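You operate a simulated robot arm through the tools that you are given. There is no shell and no other tool.

The job below is to be done with a simulated robot arm. You get a single attempt, and the scene is never put back.

JOB
Swab the steel plate's smear with the red swab and count it.
Fine: it goes in the swab drawer; shut the drawer before you press the count button. Where these are worked on the way, their far stop is far enough and under half their travel is too little: swab drawer. What is to be rubbed or washed off counts as gone when no trace of it is left.

The check looks at the end state, three seconds after you hand in, the way a careful person would. Anything else that was tipped, shoved, dropped, spilled or broken makes it a failure.

ROBOT AND FRAMES
A 6-joint arm with a two-finger parallel gripper, fixed in place. Base frame: the origin is at the foot of the arm, x ahead of it, y to its left, z up; the work surface is at about z = 0.88. Units: m, rad, N and s.
With the tool pointing down near the work surface it reaches from about 0.3 to 0.66 m from the base axis. Its first joint turns from -2.007 to 2.007 rad. Payload 3.43 kg.
The tool frame sits at the grasp point between the pads (the TCP): z along the fingers, y along the line on which they close. The tips reach 0.034 m beyond it. The gripper opens to 0.128 m. The fingers are 0.024 m wide and 0.012 m thick; the gripper's body (0.048 by 0.13 m) begins 0.096 m behind the TCP.
Orientation is that of the tool frame in the base frame, as [roll, pitch, yaw] about the fixed x, y, z axes, in that order (R = Rz(yaw) Ry(pitch) Rx(roll)). With the fingers straight down and closing along the base's y, the tool's x points along the base's -x, its y along +y and its z along -z.

CONTROLS
- The arm moves only by the tool jog_arm. Its argument "motion" is a list of rows, each a list of 7 numbers: the turn, a rotation vector about the base's x, y, z in units of 120 degrees (1.0 is 120 degrees), then the shift along the base's x, y, z in units of 300 mm (1.0 is 300 mm), then the finger opening in m, from 0 to 0.128. In form: [[rx, ry, rz, tx, ty, tz, fingers], ...]. A call has 1 to 20 rows; each row is the pose to reach, as a shift and turn from the pose commanded when the call began. A call with a number of a shift or a turn outside -1 to 1 is refused whole. Rows are played at 5 a second. More than 0.05 m and 0.15 rad between two rows, or a gripper value outside its range, and nothing of the call is played. Where a pose cannot be reached the arm comes as near as it can. A force on the tool above 40 N (or 10 N above the force at the start of the call, whichever is more), or a blocked arm, ends the call early, and 0.2 s more pass. The fingers move at their own pace (about 0.153 m/s each) and stop on an object; they squeeze with about 42 N. The grip force told is the motor's: it shows also when the fingers shut on nothing. Time passes only in rows, and 0.2 s behind the last, so rows that repeat a pose let the fingers close. It gives the time, the measured TCP pose, the force on the tool (base axes), the opening and the grip force at its end, in the units of the frame above (readings bear some noise), with the torque about the TCP (base axes, N m) and any sound that the robot's microphone picked up, and new pictures: "pictures" is both (left out), scene, wrist or none.
- Cameras (640 x 400 px; columns grow to the right, rows downward): "scene" is fixed at [0.0519, -0.6502, 1.6414]; the picture's right is [0.75, -0.66, 0.00], its down [-0.56, -0.65, -0.51] and it looks along [0.33, 0.38, -0.86] (base axes); focal length 314 px, centre (320, 200). "wrist" rides on the gripper at [0.076, -0.011, -0.16] in the tool frame; the picture's right is [0.15, 0.99, 0.00], its down [-0.88, 0.13, -0.46] and it looks along [-0.45, 0.07, 0.89] (tool axes); focal length 234 px, centre (320, 200). There is no depth. A picture from a camera that has moved, and an enlarged one, comes with that camera's place and axes in the base frame and with its lens.
- lift_body(by): slides the trunk up (or, below 0, down) by that many m; the arm rides with it, the base frame stays. It gives what a move gives, with no picture.
- zoom(camera, box): a new picture of the part [left, top, right, bottom] of that camera's present view, enlarged. No time passes.
- finish_job(): hands the job in; it is judged then, once.

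Places have to be worked out from the pictures, the camera data and where the tool is seen. Open the gripper and draw the arm clear of the work before you hand the job in, unless the task says otherwise.

The tools are called after "Request:" by a JSON object that holds its "api" and its "payload". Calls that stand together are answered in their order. jog_arm: Moves the arm, as the interface text tells. Its arguments: {"type":"object","properties":{"motion":{"type":"array","items":{"type":"array","items":{"type":"number"}}},"pictures":{"type":"string","enum":["both","scene","wrist","none"]}},"required":["motion"]} The other tools are called the same way: lift_body (by) slides the trunk up or down; zoom (camera, box) takes an enlarged picture of a part of a camera's view; finish_job () hands the job in.

At the start:

```text
time_s: 0.0
tool_pos: [0.188, -0.372, 1.2908]
tool_rot: [3.142, 0.001, 3.141]
ft_force: [-0.3, -0.2, -0.6]
ft_torque: [0.02, -0.02, 0.01]
finger_gap: 0.1282
grasp_force: 0.1
trunk travel left (down, up): [-0.925, 0.065]
```

scene: 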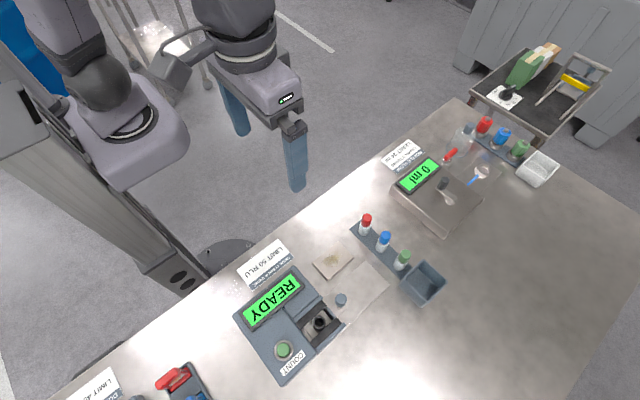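
wrist: 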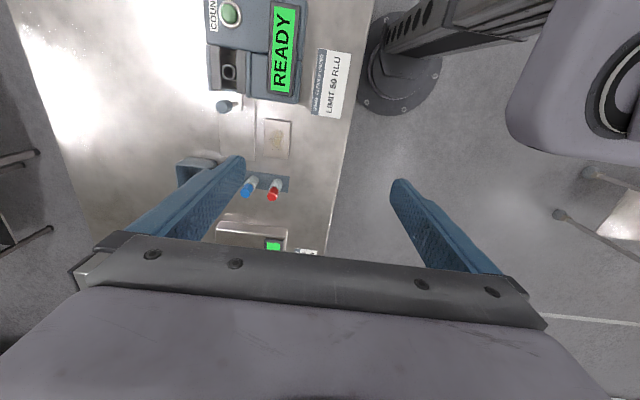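

I start by enlarging the relevant parts of the scene view to work out where the swabs, plate, and counter are.

Request:
{"api": "zoom", "payload": {"camera": "scene", "box": [220, 200, 460, 390]}}

Request:
{"api": "zoom", "payload": {"camera": "scene", "box": [230, 230, 350, 390]}}

Request:
{"api": "zoom", "payload": {"camera": "wrist", "box": [160, 0, 380, 260]}}

Request:
{"api": "zoom", "payload": {"camera": "scene", "box": [360, 90, 560, 250]}}

```text
2.11 times, centred on (340, 295) of scene
camera zoom: at [0.0519, -0.6502, 1.6414], right [0.75, -0.66, 0.0], down [-0.56, -0.65, -0.51], along [0.33, 0.38, -0.86], focal length 660 px, centre (278, 0)
```

zoom: 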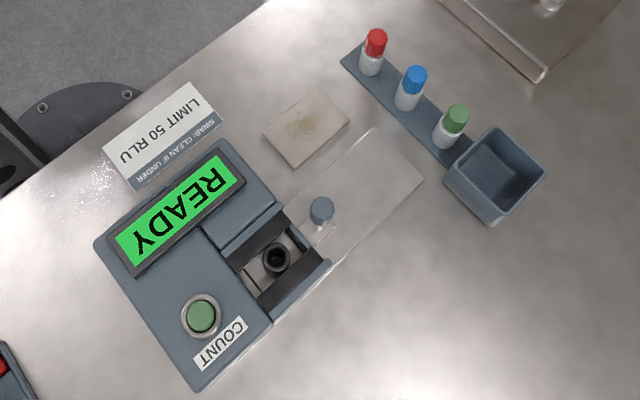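

```text
2.50 times, centred on (290, 310) of scene
camera zoom: at [0.0519, -0.6502, 1.6414], right [0.75, -0.66, 0.0], down [-0.56, -0.65, -0.51], along [0.33, 0.38, -0.86], focal length 784 px, centre (395, -75)
```

zoom: 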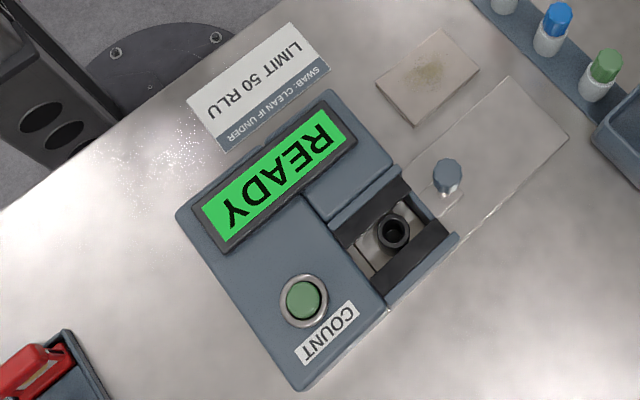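

```text
1.54 times, centred on (270, 130) of wrist
camera zoom: at [0.1118, -0.3863, 1.4512], right [-0.15, 0.99, 0.0], down [0.88, 0.13, 0.46], along [0.45, 0.07, -0.89], focal length 360 px, centre (397, 308)
```

zoom: 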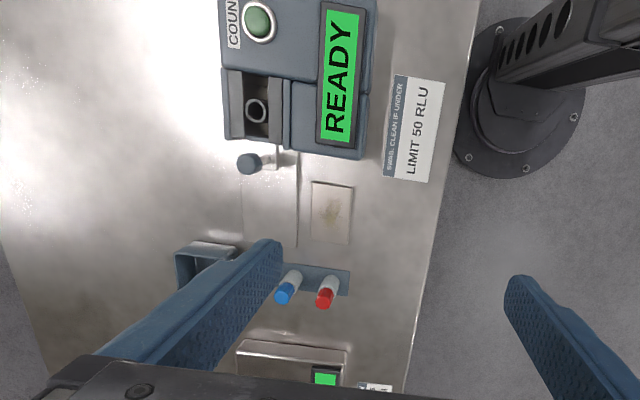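

```text
2.50 times, centred on (460, 170) of scene
camera zoom: at [0.0519, -0.6502, 1.6414], right [0.75, -0.66, 0.0], down [-0.56, -0.65, -0.51], along [0.33, 0.38, -0.86], focal length 784 px, centre (-30, 275)
```

zoom: 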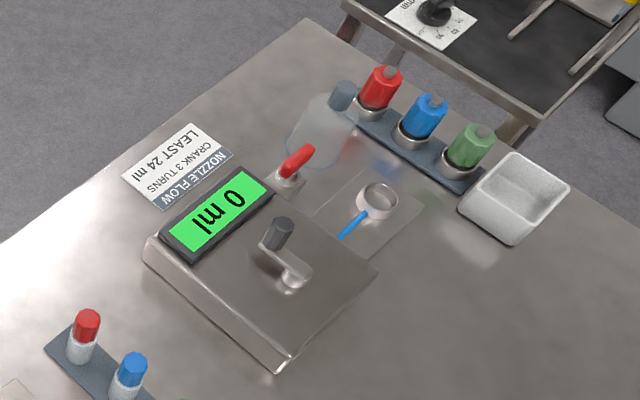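

The swabs stand in a row at about x=0.363 (red at y≈-0.468), the smeared plate is near (0.255, -0.468), and the counter's drawer knob is near (0.197, -0.555). I'll turn the tool by -90° about z, so the fingers close along x and the wrist camera looks toward -y, to see things more closely.

Request:
{"api": "jog_arm", "payload": {"motion": [[0, 0, -0.0625, 0.017, -0.008, -0.02, 0.128], [0, 0, -0.125, 0.034, -0.016, -0.04, 0.128], [0, 0, -0.1875, 0.051, -0.024, -0.06, 0.128], [0, 0, -0.25, 0.068, -0.032, -0.08, 0.128], [0, 0, -0.3125, 0.085, -0.04, -0.1, 0.128], [0, 0, -0.375, 0.102, -0.048, -0.12, 0.128], [0, 0, -0.4375, 0.119, -0.056, -0.14, 0.128], [0, 0, -0.5, 0.136, -0.064, -0.16, 0.128], [0, 0, -0.5625, 0.153, -0.072, -0.18, 0.128], [0, 0, -0.625, 0.17, -0.08, -0.2, 0.128], [0, 0, -0.6875, 0.187, -0.088, -0.22, 0.128], [0, 0, -0.75, 0.204, -0.093, -0.24, 0.128], [0, 0, -0.75, 0.204, -0.093, -0.24, 0.128]]}}

```text
time_s: 2.8
tool_pos: [0.2495, -0.4025, 1.2181]
tool_rot: [-3.141, 0.0, 1.568]
ft_force: [0.0, -0.4, 0.1]
ft_torque: [0.0, 0.0, -0.01]
finger_gap: 0.1278
grasp_force: 0.0
trunk travel left (down, up): [-0.925, 0.065]
camera wrist: at [0.238, -0.3271, 1.3791], right [0.99, 0.14, 0.0], down [0.13, -0.88, 0.46], along [0.07, -0.45, -0.89], focal length 234 px, centre (320, 200)
```

scene: 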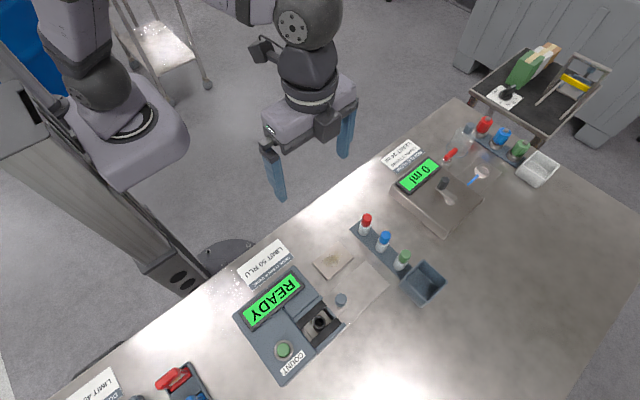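
wrist: 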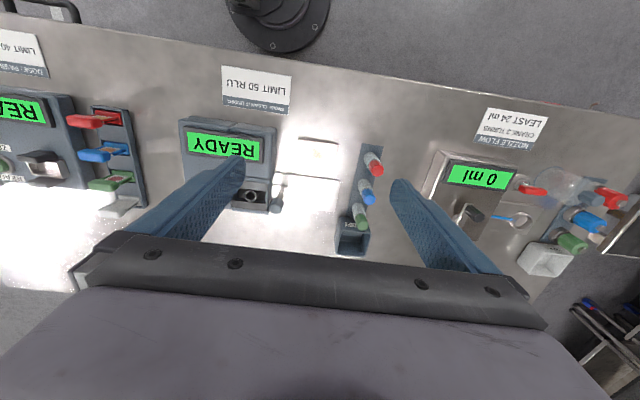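

The turn worked and the wrist camera now sees the whole station. I zoom in on the drawer, plate and swab rack.

Request:
{"api": "zoom", "payload": {"camera": "wrist", "box": [170, 100, 400, 260]}}

Request:
{"api": "zoom", "payload": {"camera": "wrist", "box": [230, 120, 350, 220]}}

Request:
{"api": "zoom", "payload": {"camera": "scene", "box": [270, 270, 400, 370]}}

Request:
{"api": "zoom", "payload": {"camera": "scene", "box": [330, 200, 460, 310]}}

```text
2.50 times, centred on (285, 180) of wrist
camera zoom: at [0.238, -0.3271, 1.3791], right [0.99, 0.14, 0.0], down [0.13, -0.88, 0.46], along [0.07, -0.45, -0.89], focal length 585 px, centre (408, 250)
```

zoom: 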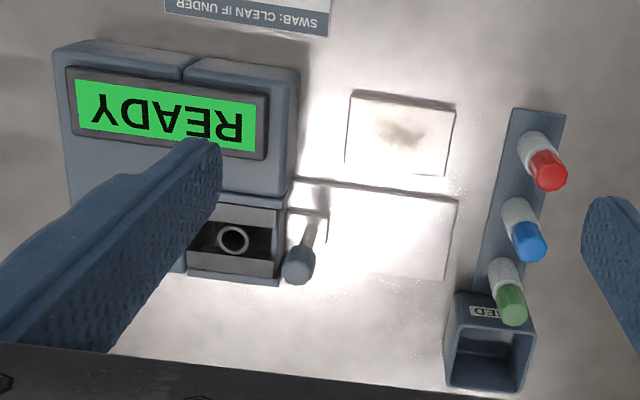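

```text
4.00 times, centred on (290, 170) of wrist
camera zoom: at [0.238, -0.3271, 1.3791], right [0.99, 0.14, 0.0], down [0.13, -0.88, 0.46], along [0.07, -0.45, -0.89], focal length 937 px, centre (440, 320)
```

zoom: 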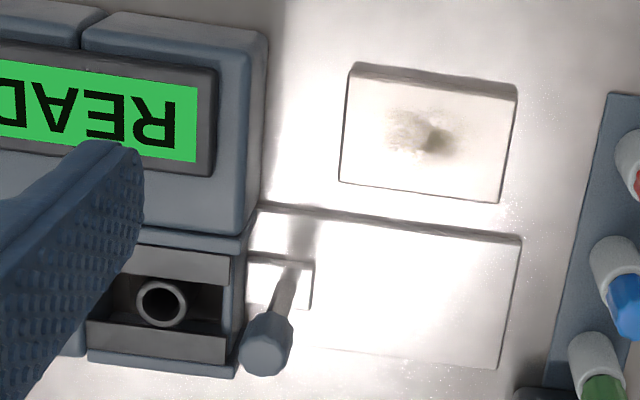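

```text
4.00 times, centred on (335, 320) of scene
camera zoom: at [0.0519, -0.6502, 1.6414], right [0.75, -0.66, 0.0], down [-0.56, -0.65, -0.51], along [0.33, 0.38, -0.86], focal length 1254 px, centre (260, -280)
```

zoom: 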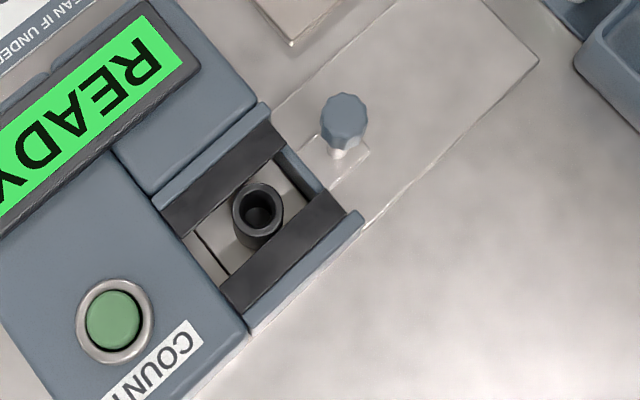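

```text
3.64 times, centred on (395, 255) of scene
camera zoom: at [0.0519, -0.6502, 1.6414], right [0.75, -0.66, 0.0], down [-0.56, -0.65, -0.51], along [0.33, 0.38, -0.86], focal length 1140 px, centre (47, 0)
```

zoom: 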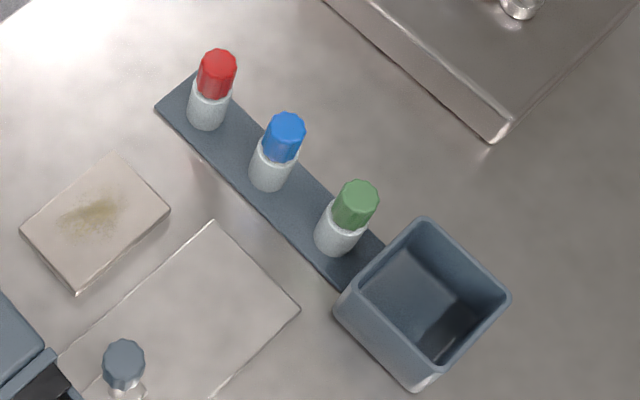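

The drawer's well sits inside the housing between the dark strips, so the drawer looks shut, and its knob is a tall peg at about (0.186, -0.563) with its top near z 0.975. I'll turn back so the fingers close along y and hover above the knob to check its position.

Request:
{"api": "jog_arm", "payload": {"motion": [[0, 0, 0.0625, -0.0176, -0.0453, -0.033, 0.128], [0, 0, 0.125, -0.0351, -0.0906, -0.066, 0.128], [0, 0, 0.1875, -0.0527, -0.1359, -0.099, 0.128], [0, 0, 0.25, -0.0702, -0.1812, -0.132, 0.128], [0, 0, 0.3125, -0.0878, -0.2265, -0.165, 0.128], [0, 0, 0.375, -0.1054, -0.2718, -0.198, 0.128], [0, 0, 0.4375, -0.1229, -0.3172, -0.231, 0.128], [0, 0, 0.5, -0.1405, -0.3625, -0.264, 0.128], [0, 0, 0.5625, -0.158, -0.4078, -0.297, 0.128], [0, 0, 0.625, -0.1756, -0.4531, -0.33, 0.128], [0, 0, 0.6875, -0.1931, -0.4984, -0.363, 0.128], [0, 0, 0.75, -0.2107, -0.5437, -0.396, 0.128], [0, 0, 0.75, -0.2107, -0.5437, -0.396, 0.128]]}}

```text
time_s: 5.6
tool_pos: [0.1861, -0.5636, 1.1001]
tool_rot: [-3.141, -0.001, 3.141]
ft_force: [0.5, 0.2, 0.7]
ft_torque: [0.0, -0.02, 0.03]
finger_gap: 0.1279
grasp_force: 0.2
trunk travel left (down, up): [-0.925, 0.065]
camera wrist: at [0.1091, -0.5771, 1.2604], right [-0.15, 0.99, 0.0], down [0.88, 0.13, 0.46], along [0.45, 0.07, -0.89], focal length 234 px, centre (320, 200)
```

scene: 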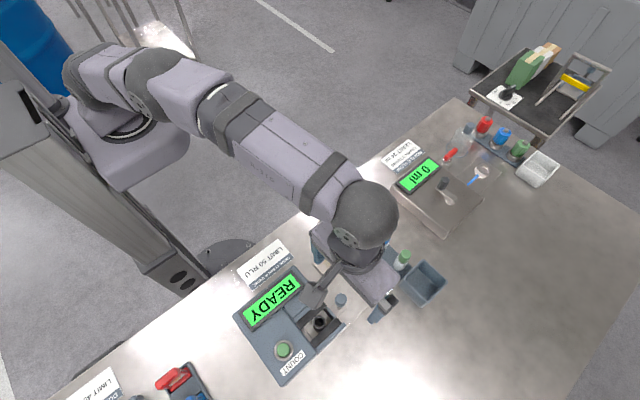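
wrist: 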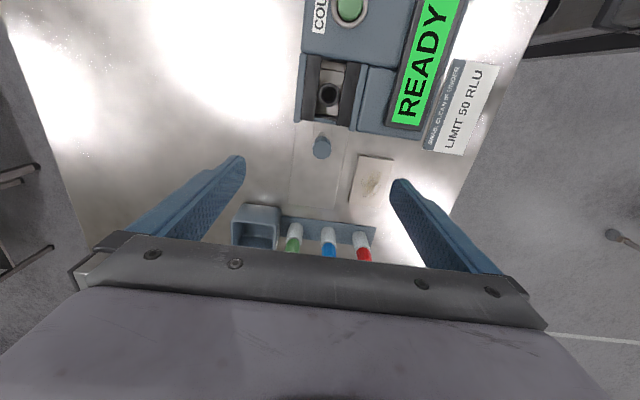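

Request:
{"api": "zoom", "payload": {"camera": "wrist", "box": [270, 0, 430, 220]}}

Request:
{"api": "zoom", "payload": {"camera": "wrist", "box": [220, 140, 400, 270]}}

```text
1.82 times, centred on (350, 110) of wrist
camera zoom: at [0.1091, -0.5771, 1.2604], right [-0.15, 0.99, 0.0], down [0.88, 0.13, 0.46], along [0.45, 0.07, -0.89], focal length 426 px, centre (266, 364)
```

zoom: 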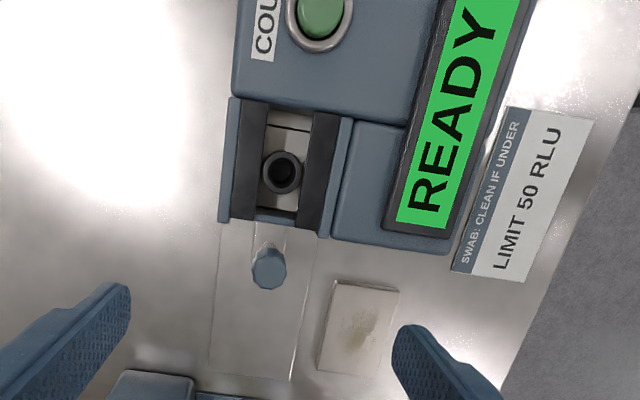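

```text
3.08 times, centred on (310, 205) of wrist
camera zoom: at [0.1091, -0.5771, 1.2604], right [-0.15, 0.99, 0.0], down [0.88, 0.13, 0.46], along [0.45, 0.07, -0.89], focal length 720 px, centre (351, 185)
```

zoom: 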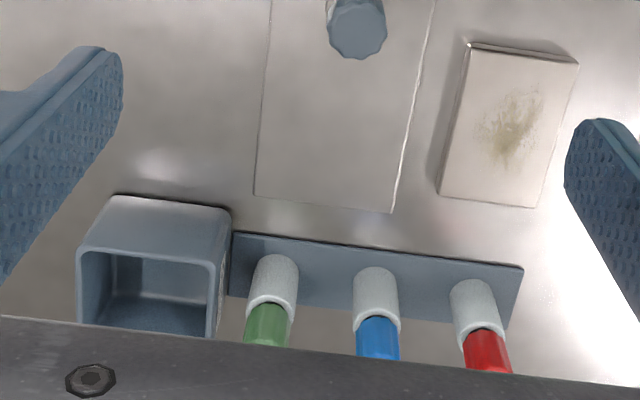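

The knob is at about (0.185, -0.563), with the housing front at x≈0.158. I descend with the fingers half open to straddle the knob's head.

Request:
{"api": "jog_arm", "payload": {"motion": [[0, 0, 0, 0, 0, -0.05, 0.07], [0, 0, 0, 0, 0, -0.12, 0.06], [0, 0, 0, 0, 0, -0.2, 0.06], [0, 0, 0, 0, 0, -0.28, 0.06], [0, 0, 0, 0, 0, -0.36, 0.06], [0, 0, 0, 0, 0, -0.42, 0.06], [0, 0, 0, 0, 0, -0.47, 0.06], [0, 0, 0, 0, 0, -0.47, 0.06]]}}

```text
time_s: 7.4
tool_pos: [0.1865, -0.564, 0.9584]
tool_rot: [-3.141, 0.001, -3.141]
ft_force: [1.0, -0.7, 0.1]
ft_torque: [0.01, 0.02, -0.03]
finger_gap: 0.0599
grasp_force: 0.1
trunk travel left (down, up): [-0.925, 0.065]
camera wrist: at [0.1099, -0.5769, 1.1191], right [-0.15, 0.99, 0.0], down [0.88, 0.13, 0.46], along [0.45, 0.07, -0.89], focal length 234 px, centre (320, 200)
```

scene: 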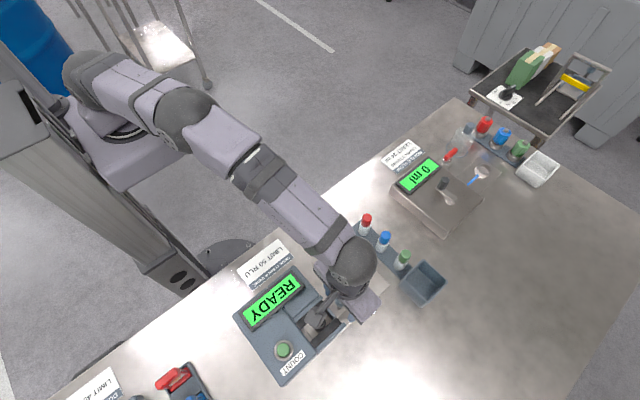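
wrist: 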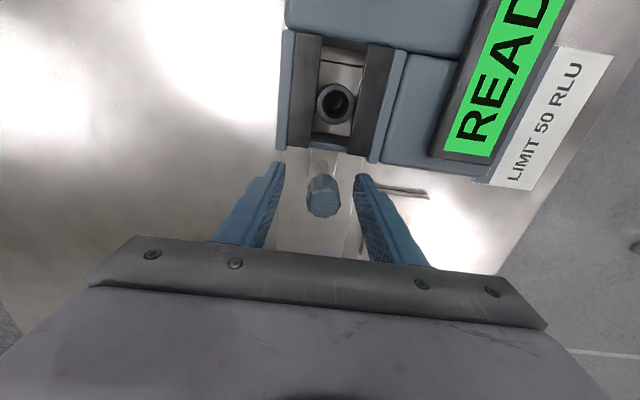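

Request:
{"api": "zoom", "payload": {"camera": "wrist", "box": [240, 60, 420, 260]}}

```text
2.00 times, centred on (330, 160) of wrist
camera zoom: at [0.1099, -0.5769, 1.1191], right [-0.15, 0.99, 0.0], down [0.88, 0.13, 0.46], along [0.45, 0.07, -0.89], focal length 468 px, centre (300, 280)
```

zoom: 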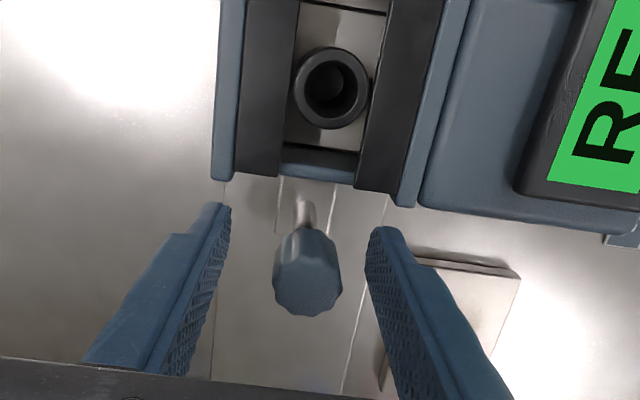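

The knob's head sits between the fingers, nearly centred. I close on it.

Request:
{"api": "jog_arm", "payload": {"motion": [[0, 0, 0, 0, 0.004, 0, 0.04], [0, 0, 0, 0, 0.004, 0, 0.0], [0, 0, 0, 0, 0.004, 0, 0.0], [0, 0, 0, 0, 0.004, 0, 0.0]], "pictures": "wrist"}}

```text
time_s: 8.4
tool_pos: [0.1862, -0.5622, 0.959]
tool_rot: [3.14, -0.001, -3.141]
ft_force: [-0.5, 7.5, -2.3]
ft_torque: [-0.49, -0.04, 0.02]
finger_gap: 0.0237
grasp_force: 45.4
trunk travel left (down, up): [-0.925, 0.065]
camera wrist: at [0.1101, -0.5748, 1.1191], right [-0.15, 0.99, 0.0], down [0.88, 0.13, 0.46], along [0.45, 0.07, -0.89], focal length 234 px, centre (320, 200)
```

wrist: 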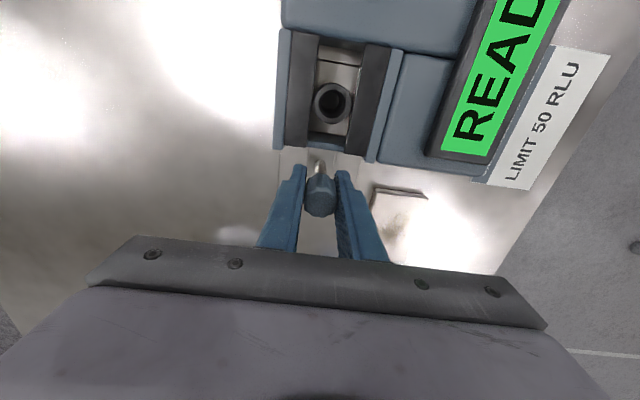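

The knob is gripped (gap 24 mm) with a slight side load toward +y, which I relieve while pulling along +x in small steps.

Request:
{"api": "jog_arm", "payload": {"motion": [[0, 0, 0, 0.01, 0.004, 0, 0.0], [0, 0, 0, 0.03, 0.005, 0, 0.0], [0, 0, 0, 0.06, 0.005, 0, 0.0], [0, 0, 0, 0.09, 0.005, 0, 0.0], [0, 0, 0, 0.12, 0.005, 0, 0.0], [0, 0, 0, 0.15, 0.005, 0, 0.0], [0, 0, 0, 0.18, 0.005, 0, 0.0], [0, 0, 0, 0.2, 0.005, 0, 0.0]]}}

```text
time_s: 10.2
tool_pos: [0.2467, -0.5615, 0.9583]
tool_rot: [3.141, 0.0, -3.141]
ft_force: [-0.8, 3.8, -4.5]
ft_torque: [-0.51, 0.11, 0.0]
finger_gap: 0.0234
grasp_force: 45.1
trunk travel left (down, up): [-0.925, 0.065]
camera wrist: at [0.1702, -0.5746, 1.1191], right [-0.15, 0.99, 0.0], down [0.88, 0.13, 0.46], along [0.45, 0.07, -0.89], focal length 234 px, centre (320, 200)
```

scene: 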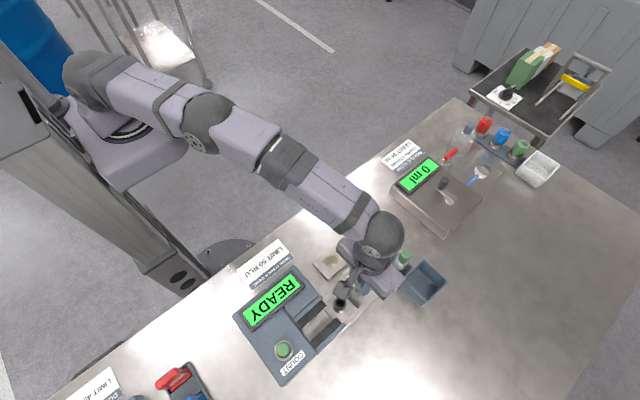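
wrist: 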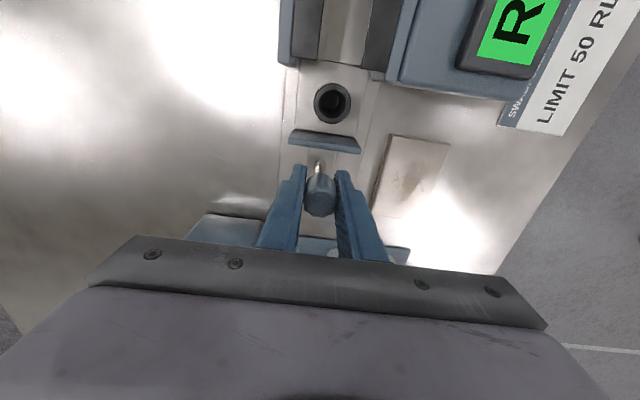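

The drawer follows smoothly with almost no force; the well is already out past the housing front. I keep pulling gently until it reaches its far stop.

Request:
{"api": "jog_arm", "payload": {"motion": [[0, 0, 0, 0.02, 0.002, 0, 0.0], [0, 0, 0, 0.04, 0.002, 0, 0.0], [0, 0, 0, 0.06, 0.002, 0, 0.0], [0, 0, 0, 0.08, 0.002, 0, 0.0], [0, 0, 0, 0.1, 0.002, 0, 0.0]]}}

```text
time_s: 11.4
tool_pos: [0.272, -0.5623, 0.9588]
tool_rot: [3.139, -0.003, 3.14]
ft_force: [-18.3, 2.9, -6.3]
ft_torque: [-0.49, -1.26, 0.03]
finger_gap: 0.0238
grasp_force: 45.4
trunk travel left (down, up): [-0.925, 0.065]
camera wrist: at [0.1956, -0.5748, 1.1193], right [-0.14, 0.99, 0.0], down [0.88, 0.13, 0.45], along [0.45, 0.07, -0.89], focal length 234 px, centre (320, 200)
```

scene: 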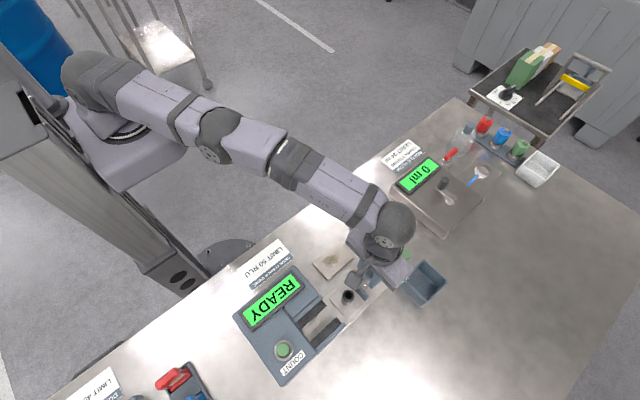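
wrist: 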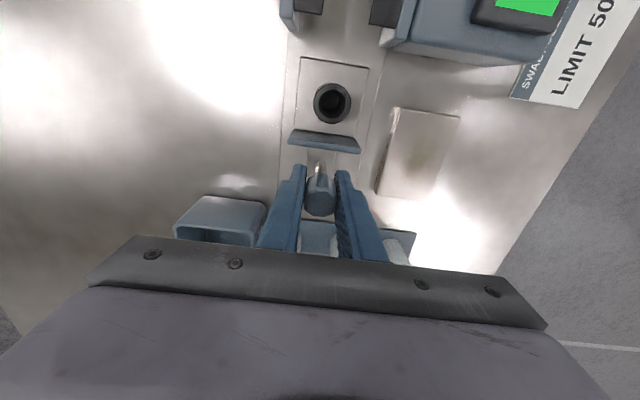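

A rise to -18 N with the arm lagging 4 mm shows the drawer at its far stop (knob x≈0.272, about 86 mm of travel). I relieve the load, open the fingers and lift clear.

Request:
{"api": "jog_arm", "payload": {"motion": [[0, 0, 0, -0.012, 0, 0, 0.0], [0, 0, 0, -0.012, 0, 0, 0.03], [0, 0, 0, -0.012, 0, 0, 0.05], [0, 0, 0, -0.012, 0, 0, 0.06], [0, 0, 0, -0.012, 0, 0.1, 0.06], [0, 0, 0, -0.012, 0, 0.2, 0.06], [0, 0, 0, -0.012, 0, 0.3, 0.06], [0, 0, 0, -0.012, 0, 0.4, 0.06], [0, 0, 0, -0.012, 0, 0.47, 0.06], [0, 0, 0, -0.012, 0, 0.47, 0.06]]}}

```text
time_s: 13.6
tool_pos: [0.2708, -0.5551, 1.1004]
tool_rot: [-3.141, -0.002, 3.141]
ft_force: [0.6, 0.5, 0.7]
ft_torque: [-0.04, 0.0, -0.01]
finger_gap: 0.0599
grasp_force: 0.1
out of reach, approached as far as the arm can: row 8, 9, 10
trunk travel left (down, up): [-0.925, 0.065]
camera wrist: at [0.1941, -0.5681, 1.2596], right [-0.15, 0.99, 0.0], down [0.88, 0.13, 0.46], along [0.45, 0.07, -0.89], focal length 234 px, centre (320, 200)
```

scene: 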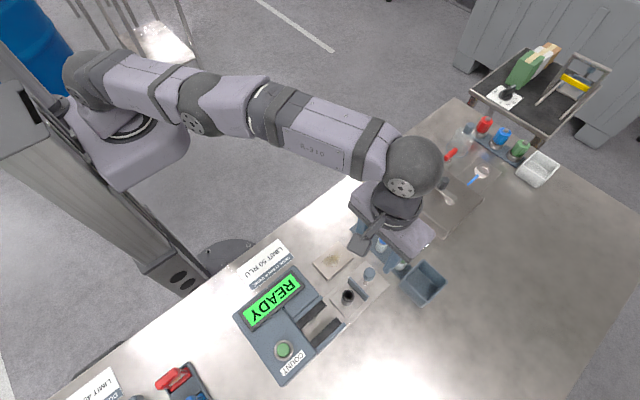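
wrist: 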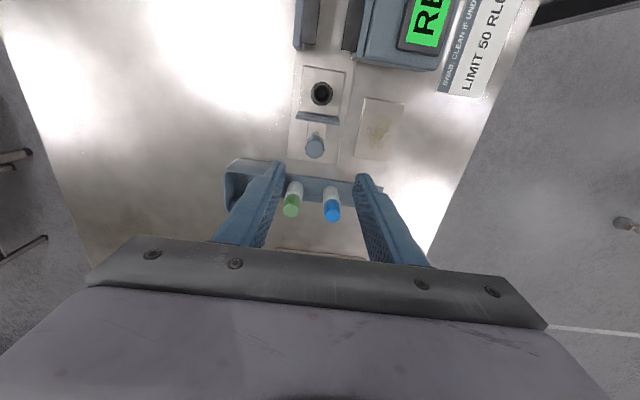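

The drawer stays open and the arm hit its reach limit a little at that height. I now move over the red swab at about (0.364, -0.463), staying at a lower height to remain in reach.

Request:
{"api": "jog_arm", "payload": {"motion": [[0, 0, 0, 0.03, 0.04, -0.01, 0.06], [0, 0, 0, 0.07, 0.09, -0.02, 0.06], [0, 0, 0, 0.12, 0.14, -0.03, 0.06], [0, 0, 0, 0.17, 0.19, -0.04, 0.06], [0, 0, 0, 0.22, 0.24, -0.05, 0.06], [0, 0, 0, 0.27, 0.29, -0.06, 0.06], [0, 0, 0, 0.31, 0.31, -0.06, 0.06], [0, 0, 0, 0.31, 0.31, -0.06, 0.06]]}}

```text
time_s: 15.4
tool_pos: [0.3638, -0.4615, 1.0812]
tool_rot: [3.141, 0.001, 3.141]
ft_force: [-0.3, 0.3, 0.4]
ft_torque: [0.01, -0.04, 0.04]
finger_gap: 0.0598
grasp_force: 0.0
trunk travel left (down, up): [-0.925, 0.065]
camera wrist: at [0.2869, -0.4748, 1.2413], right [-0.15, 0.99, 0.0], down [0.88, 0.13, 0.46], along [0.45, 0.07, -0.89], focal length 234 px, centre (320, 200)
```

scene: 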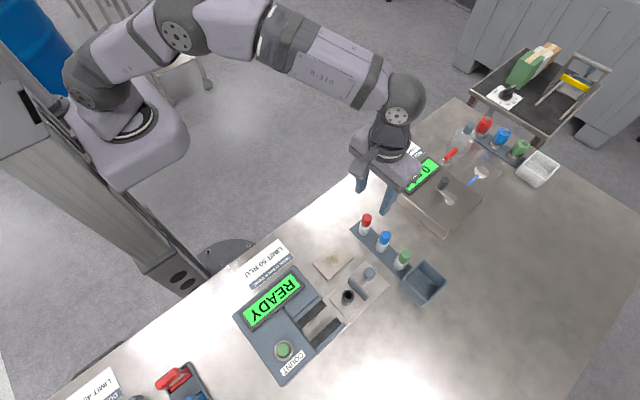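
wrist: 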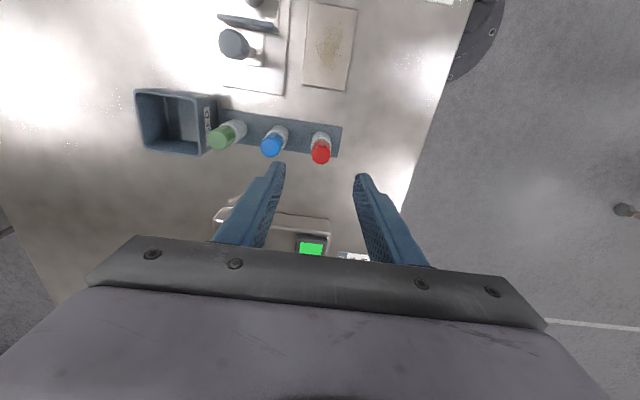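

Request:
{"api": "zoom", "payload": {"camera": "wrist", "box": [200, 80, 400, 205]}}

Request:
{"api": "zoom", "payload": {"camera": "scene", "box": [300, 240, 400, 340]}}

Request:
{"api": "zoom", "payload": {"camera": "wrist", "box": [200, 0, 380, 110]}}

```text
3.20 times, centred on (300, 142) of wrist
camera zoom: at [0.2869, -0.4748, 1.2413], right [-0.15, 0.99, 0.0], down [0.88, 0.13, 0.46], along [0.45, 0.07, -0.89], focal length 749 px, centre (384, 384)
```

zoom: 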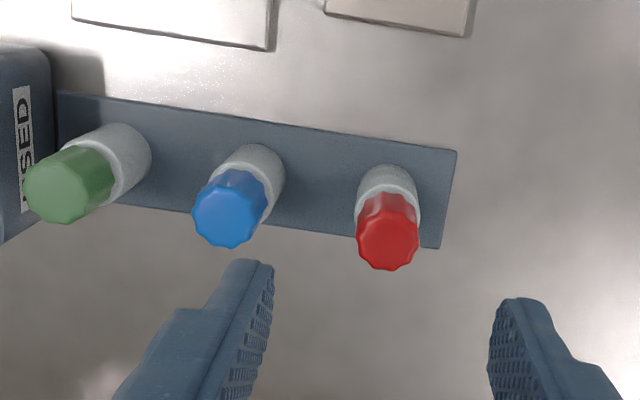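

```text
4.00 times, centred on (350, 290) of scene
camera zoom: at [0.0519, -0.6502, 1.6414], right [0.75, -0.66, 0.0], down [-0.56, -0.65, -0.51], along [0.33, 0.38, -0.86], focal length 1254 px, centre (200, -160)
```

zoom: 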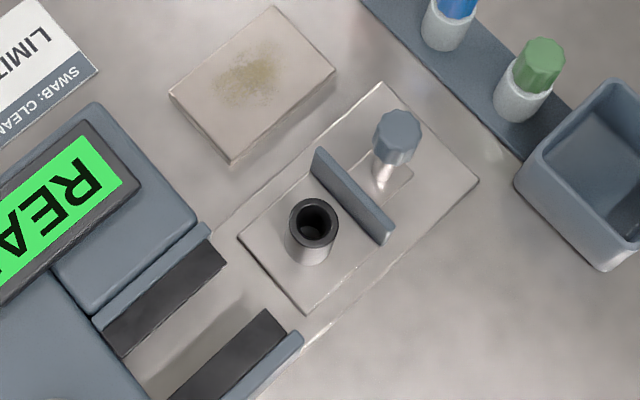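

```text
3.56 times, centred on (290, 55) of wrist
camera zoom: at [0.2869, -0.4748, 1.2413], right [-0.15, 0.99, 0.0], down [0.88, 0.13, 0.46], along [0.45, 0.07, -0.89], focal length 833 px, centre (427, 716)
```

zoom: 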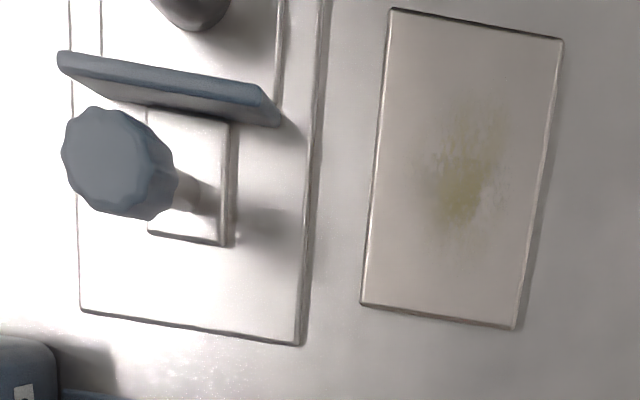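

The "USED" bin is a distractor; the red cap is centred right under the tool at about (0.363, -0.461), cap spanning roughly z 0.926–0.975. I descend so the fingertips stay above the white sleeve.

Request:
{"api": "jog_arm", "payload": {"motion": [[0, 0, 0, 0, 0, -0.06, 0.05], [0, 0, 0, 0, 0, -0.13, 0.05], [0, 0, 0, 0, 0, -0.2, 0.05], [0, 0, 0, 0, 0, -0.27, 0.05], [0, 0, 0, 0, 0, -0.33, 0.05], [0, 0, 0, 0, 0.0, -0.377, 0.05], [0, 0, 0, 0, 0.0, -0.377, 0.05]]}}

```text
time_s: 17.0
tool_pos: [0.3637, -0.4624, 0.968]
tool_rot: [3.141, 0.0, -3.141]
ft_force: [-0.7, 0.4, 0.0]
ft_torque: [-0.01, 0.0, -0.03]
finger_gap: 0.05
grasp_force: 0.1
trunk travel left (down, up): [-0.925, 0.065]
camera wrist: at [0.2869, -0.4746, 1.1287], right [-0.15, 0.99, 0.0], down [0.88, 0.13, 0.46], along [0.45, 0.07, -0.89], focal length 234 px, centre (320, 200)
```

scene: 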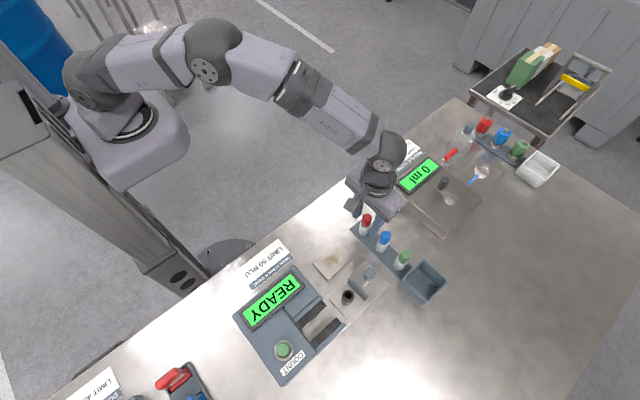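
wrist: 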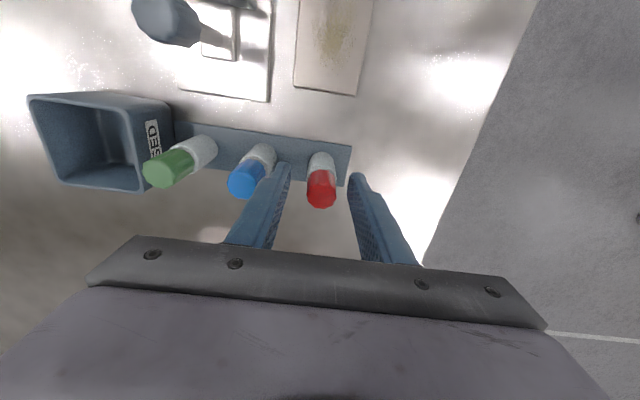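

Request:
{"api": "zoom", "payload": {"camera": "wrist", "box": [220, 120, 400, 240]}}

Request:
{"api": "zoom", "payload": {"camera": "scene", "box": [330, 170, 430, 270]}}

```text
3.33 times, centred on (310, 180) of wrist
camera zoom: at [0.2869, -0.4746, 1.1287], right [-0.15, 0.99, 0.0], down [0.88, 0.13, 0.46], along [0.45, 0.07, -0.89], focal length 781 px, centre (353, 267)
```

zoom: 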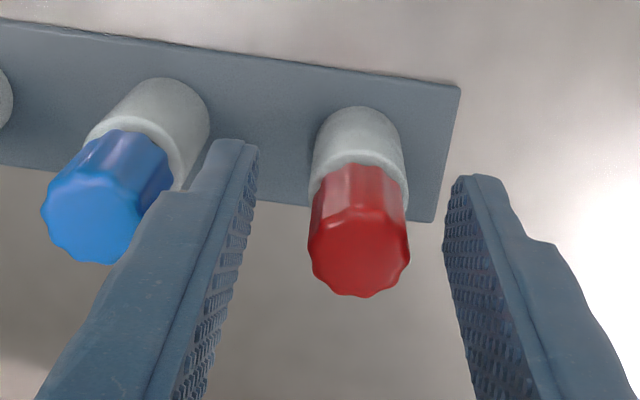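

```text
4.00 times, centred on (380, 220) of scene
camera zoom: at [0.0519, -0.6502, 1.6414], right [0.75, -0.66, 0.0], down [-0.56, -0.65, -0.51], along [0.33, 0.38, -0.86], focal length 1254 px, centre (80, 120)
```

zoom: 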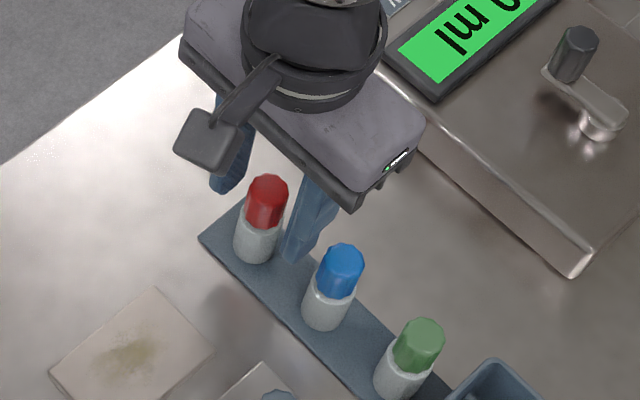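

The cap (about 22 mm across) is centred, and the sleeve rim is near z 0.935, so I raise 7 mm to be sure I hold only the cap, then close.

Request:
{"api": "jog_arm", "payload": {"motion": [[0, 0, 0, -0.003, 0.0, 0.023, 0.05], [0, 0, 0, -0.003, 0.0, 0.023, 0.04], [0, 0, 0, -0.003, 0.0, 0.023, 0.0], [0, 0, 0, -0.003, 0.0, 0.023, 0.0], [0, 0, 0, -0.003, 0.0, 0.023, 0.0]], "pictures": "wrist"}}

```text
time_s: 18.2
tool_pos: [0.3627, -0.4631, 0.975]
tool_rot: [3.141, -0.001, 3.141]
ft_force: [0.1, 0.6, 0.9]
ft_torque: [0.08, 0.02, 0.03]
finger_gap: 0.0182
grasp_force: 41.7
trunk travel left (down, up): [-0.925, 0.065]
camera wrist: at [0.2858, -0.4747, 1.1357], right [-0.15, 0.99, 0.0], down [0.88, 0.13, 0.46], along [0.45, 0.07, -0.89], focal length 234 px, centre (320, 200)
```

wrist: 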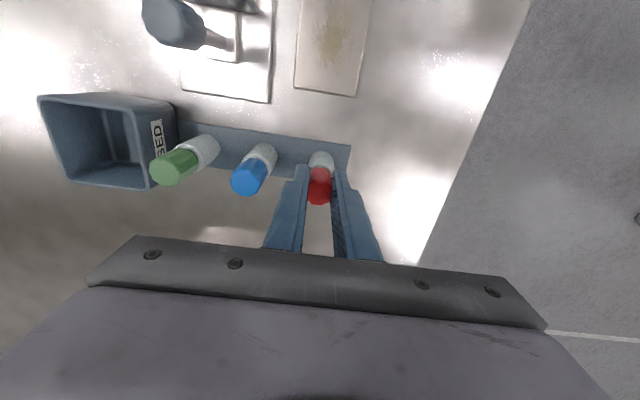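

The cap is gripped (18 mm gap). I lift straight up slowly and check whether the sleeve stays behind.

Request:
{"api": "jog_arm", "payload": {"motion": [[0, 0, 0, 0, 0, 0.02, 0.0], [0, 0, 0, 0, 0, 0.05, 0.0], [0, 0, 0, 0, 0, 0.09, 0.0], [0, 0, 0, 0, 0, 0.14, 0.0], [0, 0, 0, 0, 0, 0.19, 0.0], [0, 0, 0, 0, 0, 0.24, 0.0], [0, 0, 0, 0, 0, 0.3, 0.0], [0, 0, 0, 0, 0, 0.3, 0.0]]}}

```text
time_s: 20.0
tool_pos: [0.3626, -0.4619, 1.0659]
tool_rot: [3.141, 0.0, -3.141]
ft_force: [0.3, -0.2, -0.4]
ft_torque: [0.03, -0.03, -0.02]
finger_gap: 0.0184
grasp_force: 42.3
trunk travel left (down, up): [-0.925, 0.065]
camera wrist: at [0.2865, -0.4753, 1.2258], right [-0.15, 0.99, 0.0], down [0.88, 0.13, 0.46], along [0.45, 0.07, -0.89], focal length 234 px, centre (320, 200)
```

scene: 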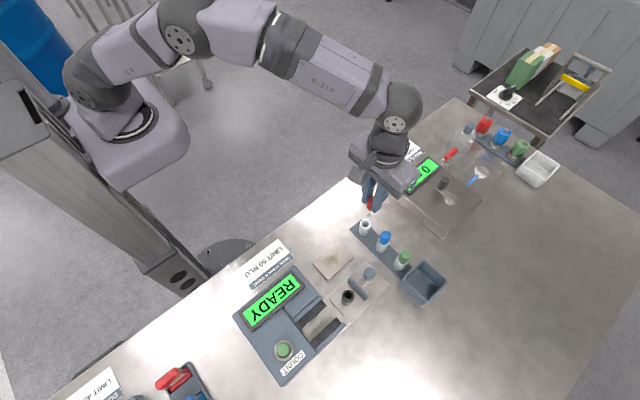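
wrist: 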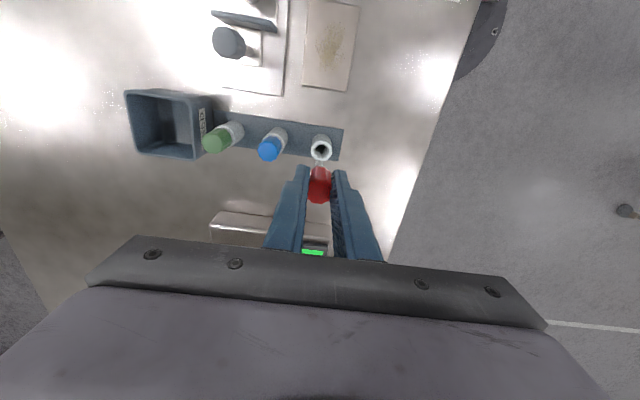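

Request:
{"api": "zoom", "payload": {"camera": "scene", "box": [330, 160, 420, 260]}}

Request:
{"api": "zoom", "payload": {"camera": "wrist", "box": [260, 120, 380, 220]}}

```text
4.00 times, centred on (375, 210) of scene
camera zoom: at [0.0519, -0.6502, 1.6414], right [0.75, -0.66, 0.0], down [-0.56, -0.65, -0.51], along [0.33, 0.38, -0.86], focal length 1254 px, centre (100, 160)
```

zoom: 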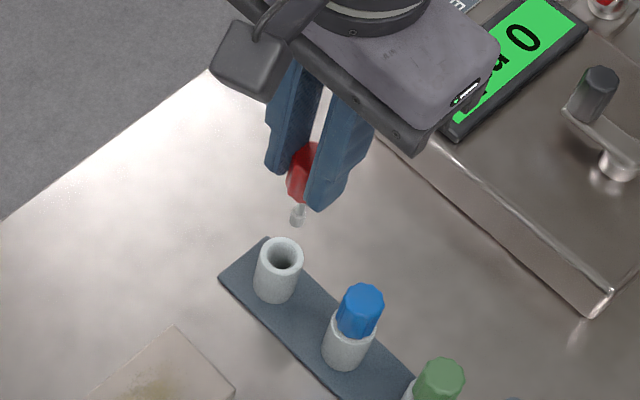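

```text
4.00 times, centred on (320, 170) of wrist
camera zoom: at [0.2865, -0.4753, 1.2258], right [-0.15, 0.99, 0.0], down [0.88, 0.13, 0.46], along [0.45, 0.07, -0.89], focal length 937 px, centre (320, 320)
```

zoom: 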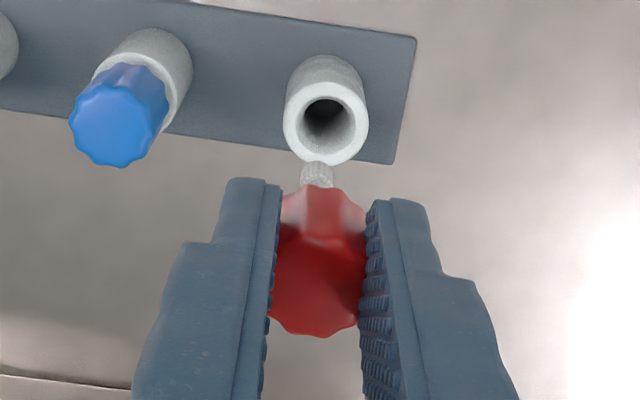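

The sleeve stayed in the rack and the swab is the red cap with a short white-tipped stick, its tip roughly 88 mm below the TCP. I carry it over the smear at about (0.248, -0.467), keeping it well above the plate.

Request:
{"api": "jog_arm", "payload": {"motion": [[0, 0, 0, -0.04, 0, 0, 0.0], [0, 0, 0, -0.1, -0.002, -0.01, 0.0], [0, 0, 0, -0.16, -0.006, -0.03, 0.0], [0, 0, 0, -0.22, -0.01, -0.05, 0.0], [0, 0, 0, -0.28, -0.014, -0.07, 0.0], [0, 0, 0, -0.34, -0.016, -0.09, 0.0], [0, 0, 0, -0.38, -0.017, -0.11, 0.0], [0, 0, 0, -0.38, -0.017, -0.12, 0.0]]}}

```text
time_s: 21.8
tool_pos: [0.2485, -0.4673, 1.0302]
tool_rot: [-3.14, -0.002, -3.14]
ft_force: [-0.8, 0.3, -0.1]
ft_torque: [0.02, 0.0, -0.02]
finger_gap: 0.0185
grasp_force: 42.1
trunk travel left (down, up): [-0.925, 0.065]
camera wrist: at [0.1721, -0.4796, 1.1893], right [-0.15, 0.99, 0.0], down [0.88, 0.13, 0.46], along [0.45, 0.07, -0.89], focal length 234 px, centre (320, 200)
```

scene: 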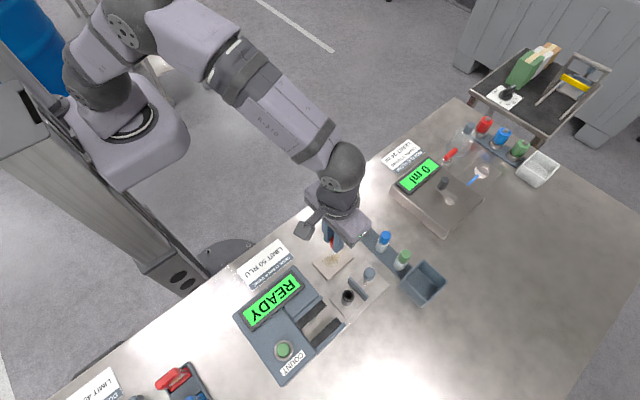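
wrist: 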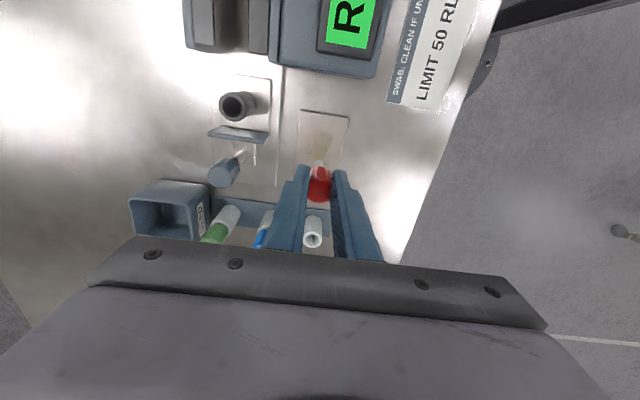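

Request:
{"api": "zoom", "payload": {"camera": "scene", "box": [290, 200, 390, 300]}}

Request:
{"api": "zoom", "payload": {"camera": "wrist", "box": [270, 90, 370, 200]}}

```text
4.00 times, centred on (340, 250) of scene
camera zoom: at [0.0519, -0.6502, 1.6414], right [0.75, -0.66, 0.0], down [-0.56, -0.65, -0.51], along [0.33, 0.38, -0.86], focal length 1254 px, centre (240, 0)
```

zoom: 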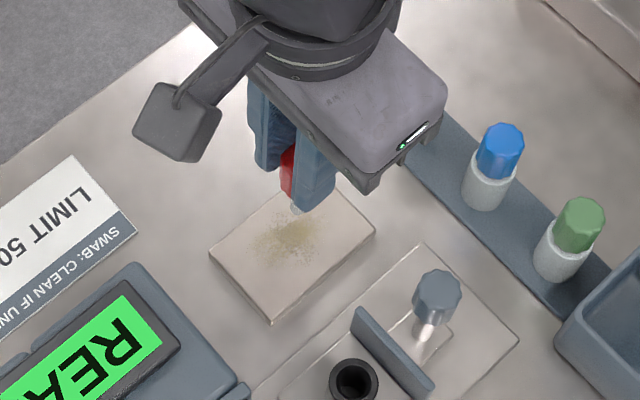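

```text
3.64 times, centred on (320, 145) of wrist
camera zoom: at [0.1721, -0.4796, 1.1893], right [-0.15, 0.99, 0.0], down [0.88, 0.13, 0.46], along [0.45, 0.07, -0.89], focal length 852 px, centre (320, 400)
```

zoom: 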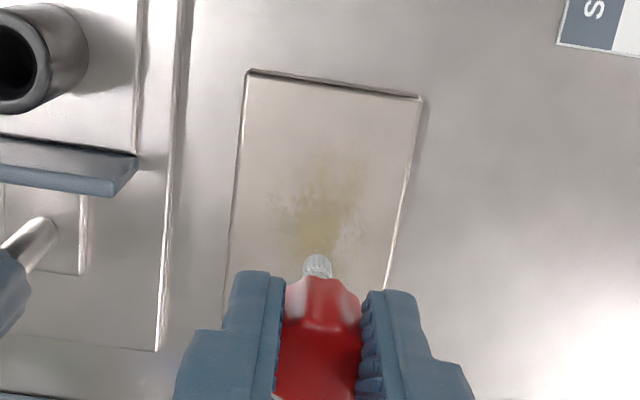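

The swab's tip is above the smear's middle; the smear spans roughly x 0.222–0.275, y -0.486 to -0.449. I go down carefully, expecting contact at a TCP height of about 0.96–0.98.

Request:
{"api": "jog_arm", "payload": {"motion": [[0, 0, 0, 0, 0, -0.05, 0.0], [0, 0, 0, 0, 0, -0.1, 0.0], [0, 0, 0, 0, 0, -0.14, 0.0], [0, 0, 0, 0, 0, -0.16, 0.0], [0, 0, 0, 0, 0, -0.1667, 0.0], [0, 0, 0, 0, 0, -0.1667, 0.0]]}}

```text
time_s: 23.2
tool_pos: [0.2487, -0.4673, 0.9825]
tool_rot: [-3.137, 0.003, 3.141]
ft_force: [-0.9, 2.5, 21.8]
ft_torque: [0.57, -0.06, 0.0]
finger_gap: 0.0183
grasp_force: 41.7
trunk travel left (down, up): [-0.925, 0.065]
camera wrist: at [0.1711, -0.4787, 1.1421], right [-0.15, 0.99, -0.01], down [0.88, 0.13, 0.46], along [0.45, 0.06, -0.89], focal length 234 px, centre (320, 200)
```

scene: 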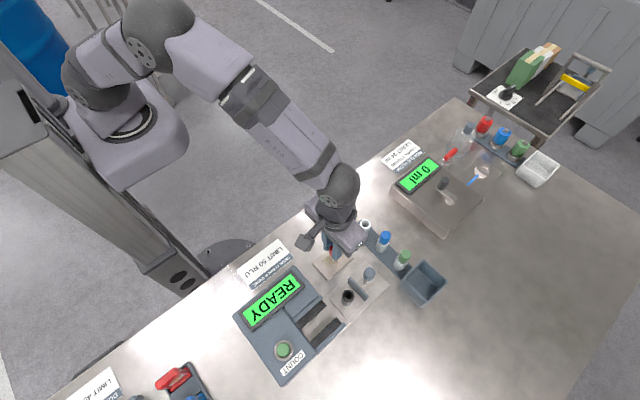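
wrist: 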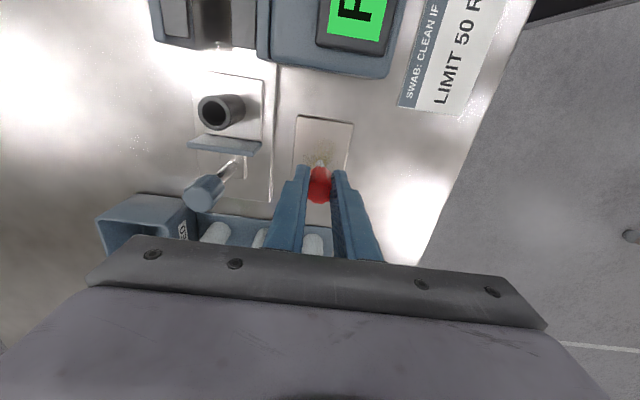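

Contact came early: 22 N with the tip pressed on the plate, so the contact height is about TCP z 0.9825. I ease off to about 5 N and make a first test stroke along x to see if the smear wipes off.

Request:
{"api": "jog_arm", "payload": {"motion": [[0, 0, 0, 0, 0, 0.0065, 0.0], [0, 0, 0, 0, 0, 0.0065, 0.0], [0, 0, 0, 0.04, 0, 0.0065, 0.0], [0, 0, 0, 0.08, 0, 0.0065, 0.0], [0, 0, 0, 0.11, 0, 0.0065, 0.0], [0, 0, 0, 0.07, 0, 0.0065, 0.0], [0, 0, 0, 0.03, 0, 0.0065, 0.0], [0, 0, 0, -0.01, 0, 0.0065, 0.0], [0, 0, 0, -0.05, 0, 0.0065, 0.0], [0, 0, 0, -0.09, 0, 0.0065, 0.0], [0, 0, 0, -0.11, 0, 0.0065, 0.0], [0, 0, 0, -0.11, 0, 0.0065, 0.0]]}}

```text
time_s: 25.8
tool_pos: [0.2146, -0.4668, 0.9807]
tool_rot: [-3.141, 0.0, -3.141]
ft_force: [0.2, -0.5, 0.5]
ft_torque: [0.0, 0.0, 0.0]
finger_gap: 0.0185
grasp_force: 42.0
trunk travel left (down, up): [-0.925, 0.065]
camera wrist: at [0.139, -0.48, 1.1413], right [-0.15, 0.99, 0.0], down [0.88, 0.13, 0.46], along [0.45, 0.07, -0.89], focal length 234 px, centre (320, 200)
```

scene: 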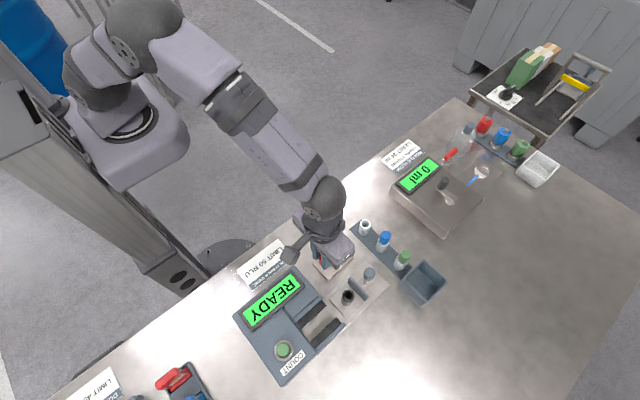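
wrist: 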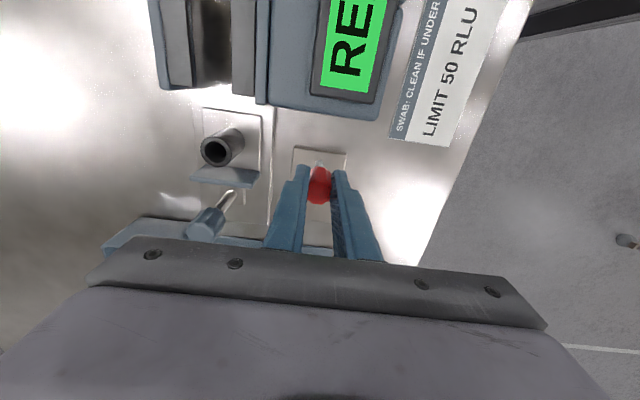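

The force is near zero now, so the tip may be off the plate or barely touching. I look at the swab and plate closely.

Request:
{"api": "zoom", "payload": {"camera": "wrist", "box": [270, 120, 370, 220]}}

Request:
{"api": "zoom", "payload": {"camera": "scene", "box": [290, 220, 370, 300]}}

```text
4.00 times, centred on (320, 170) of wrist
camera zoom: at [0.139, -0.48, 1.1413], right [-0.15, 0.99, 0.0], down [0.88, 0.13, 0.46], along [0.45, 0.07, -0.89], focal length 937 px, centre (320, 320)
```

zoom: 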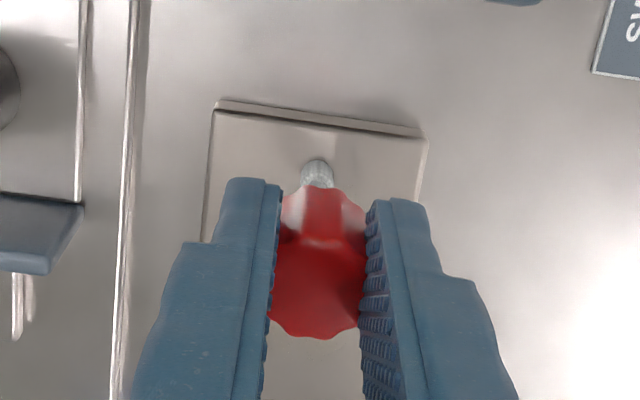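

```text
5.00 times, centred on (330, 260) of scene
camera zoom: at [0.0519, -0.6502, 1.6414], right [0.75, -0.66, 0.0], down [-0.56, -0.65, -0.51], along [0.33, 0.38, -0.86], focal length 1568 px, centre (270, -100)
```

zoom: 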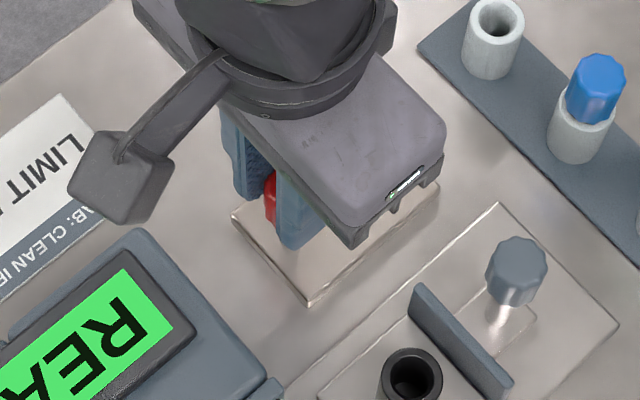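

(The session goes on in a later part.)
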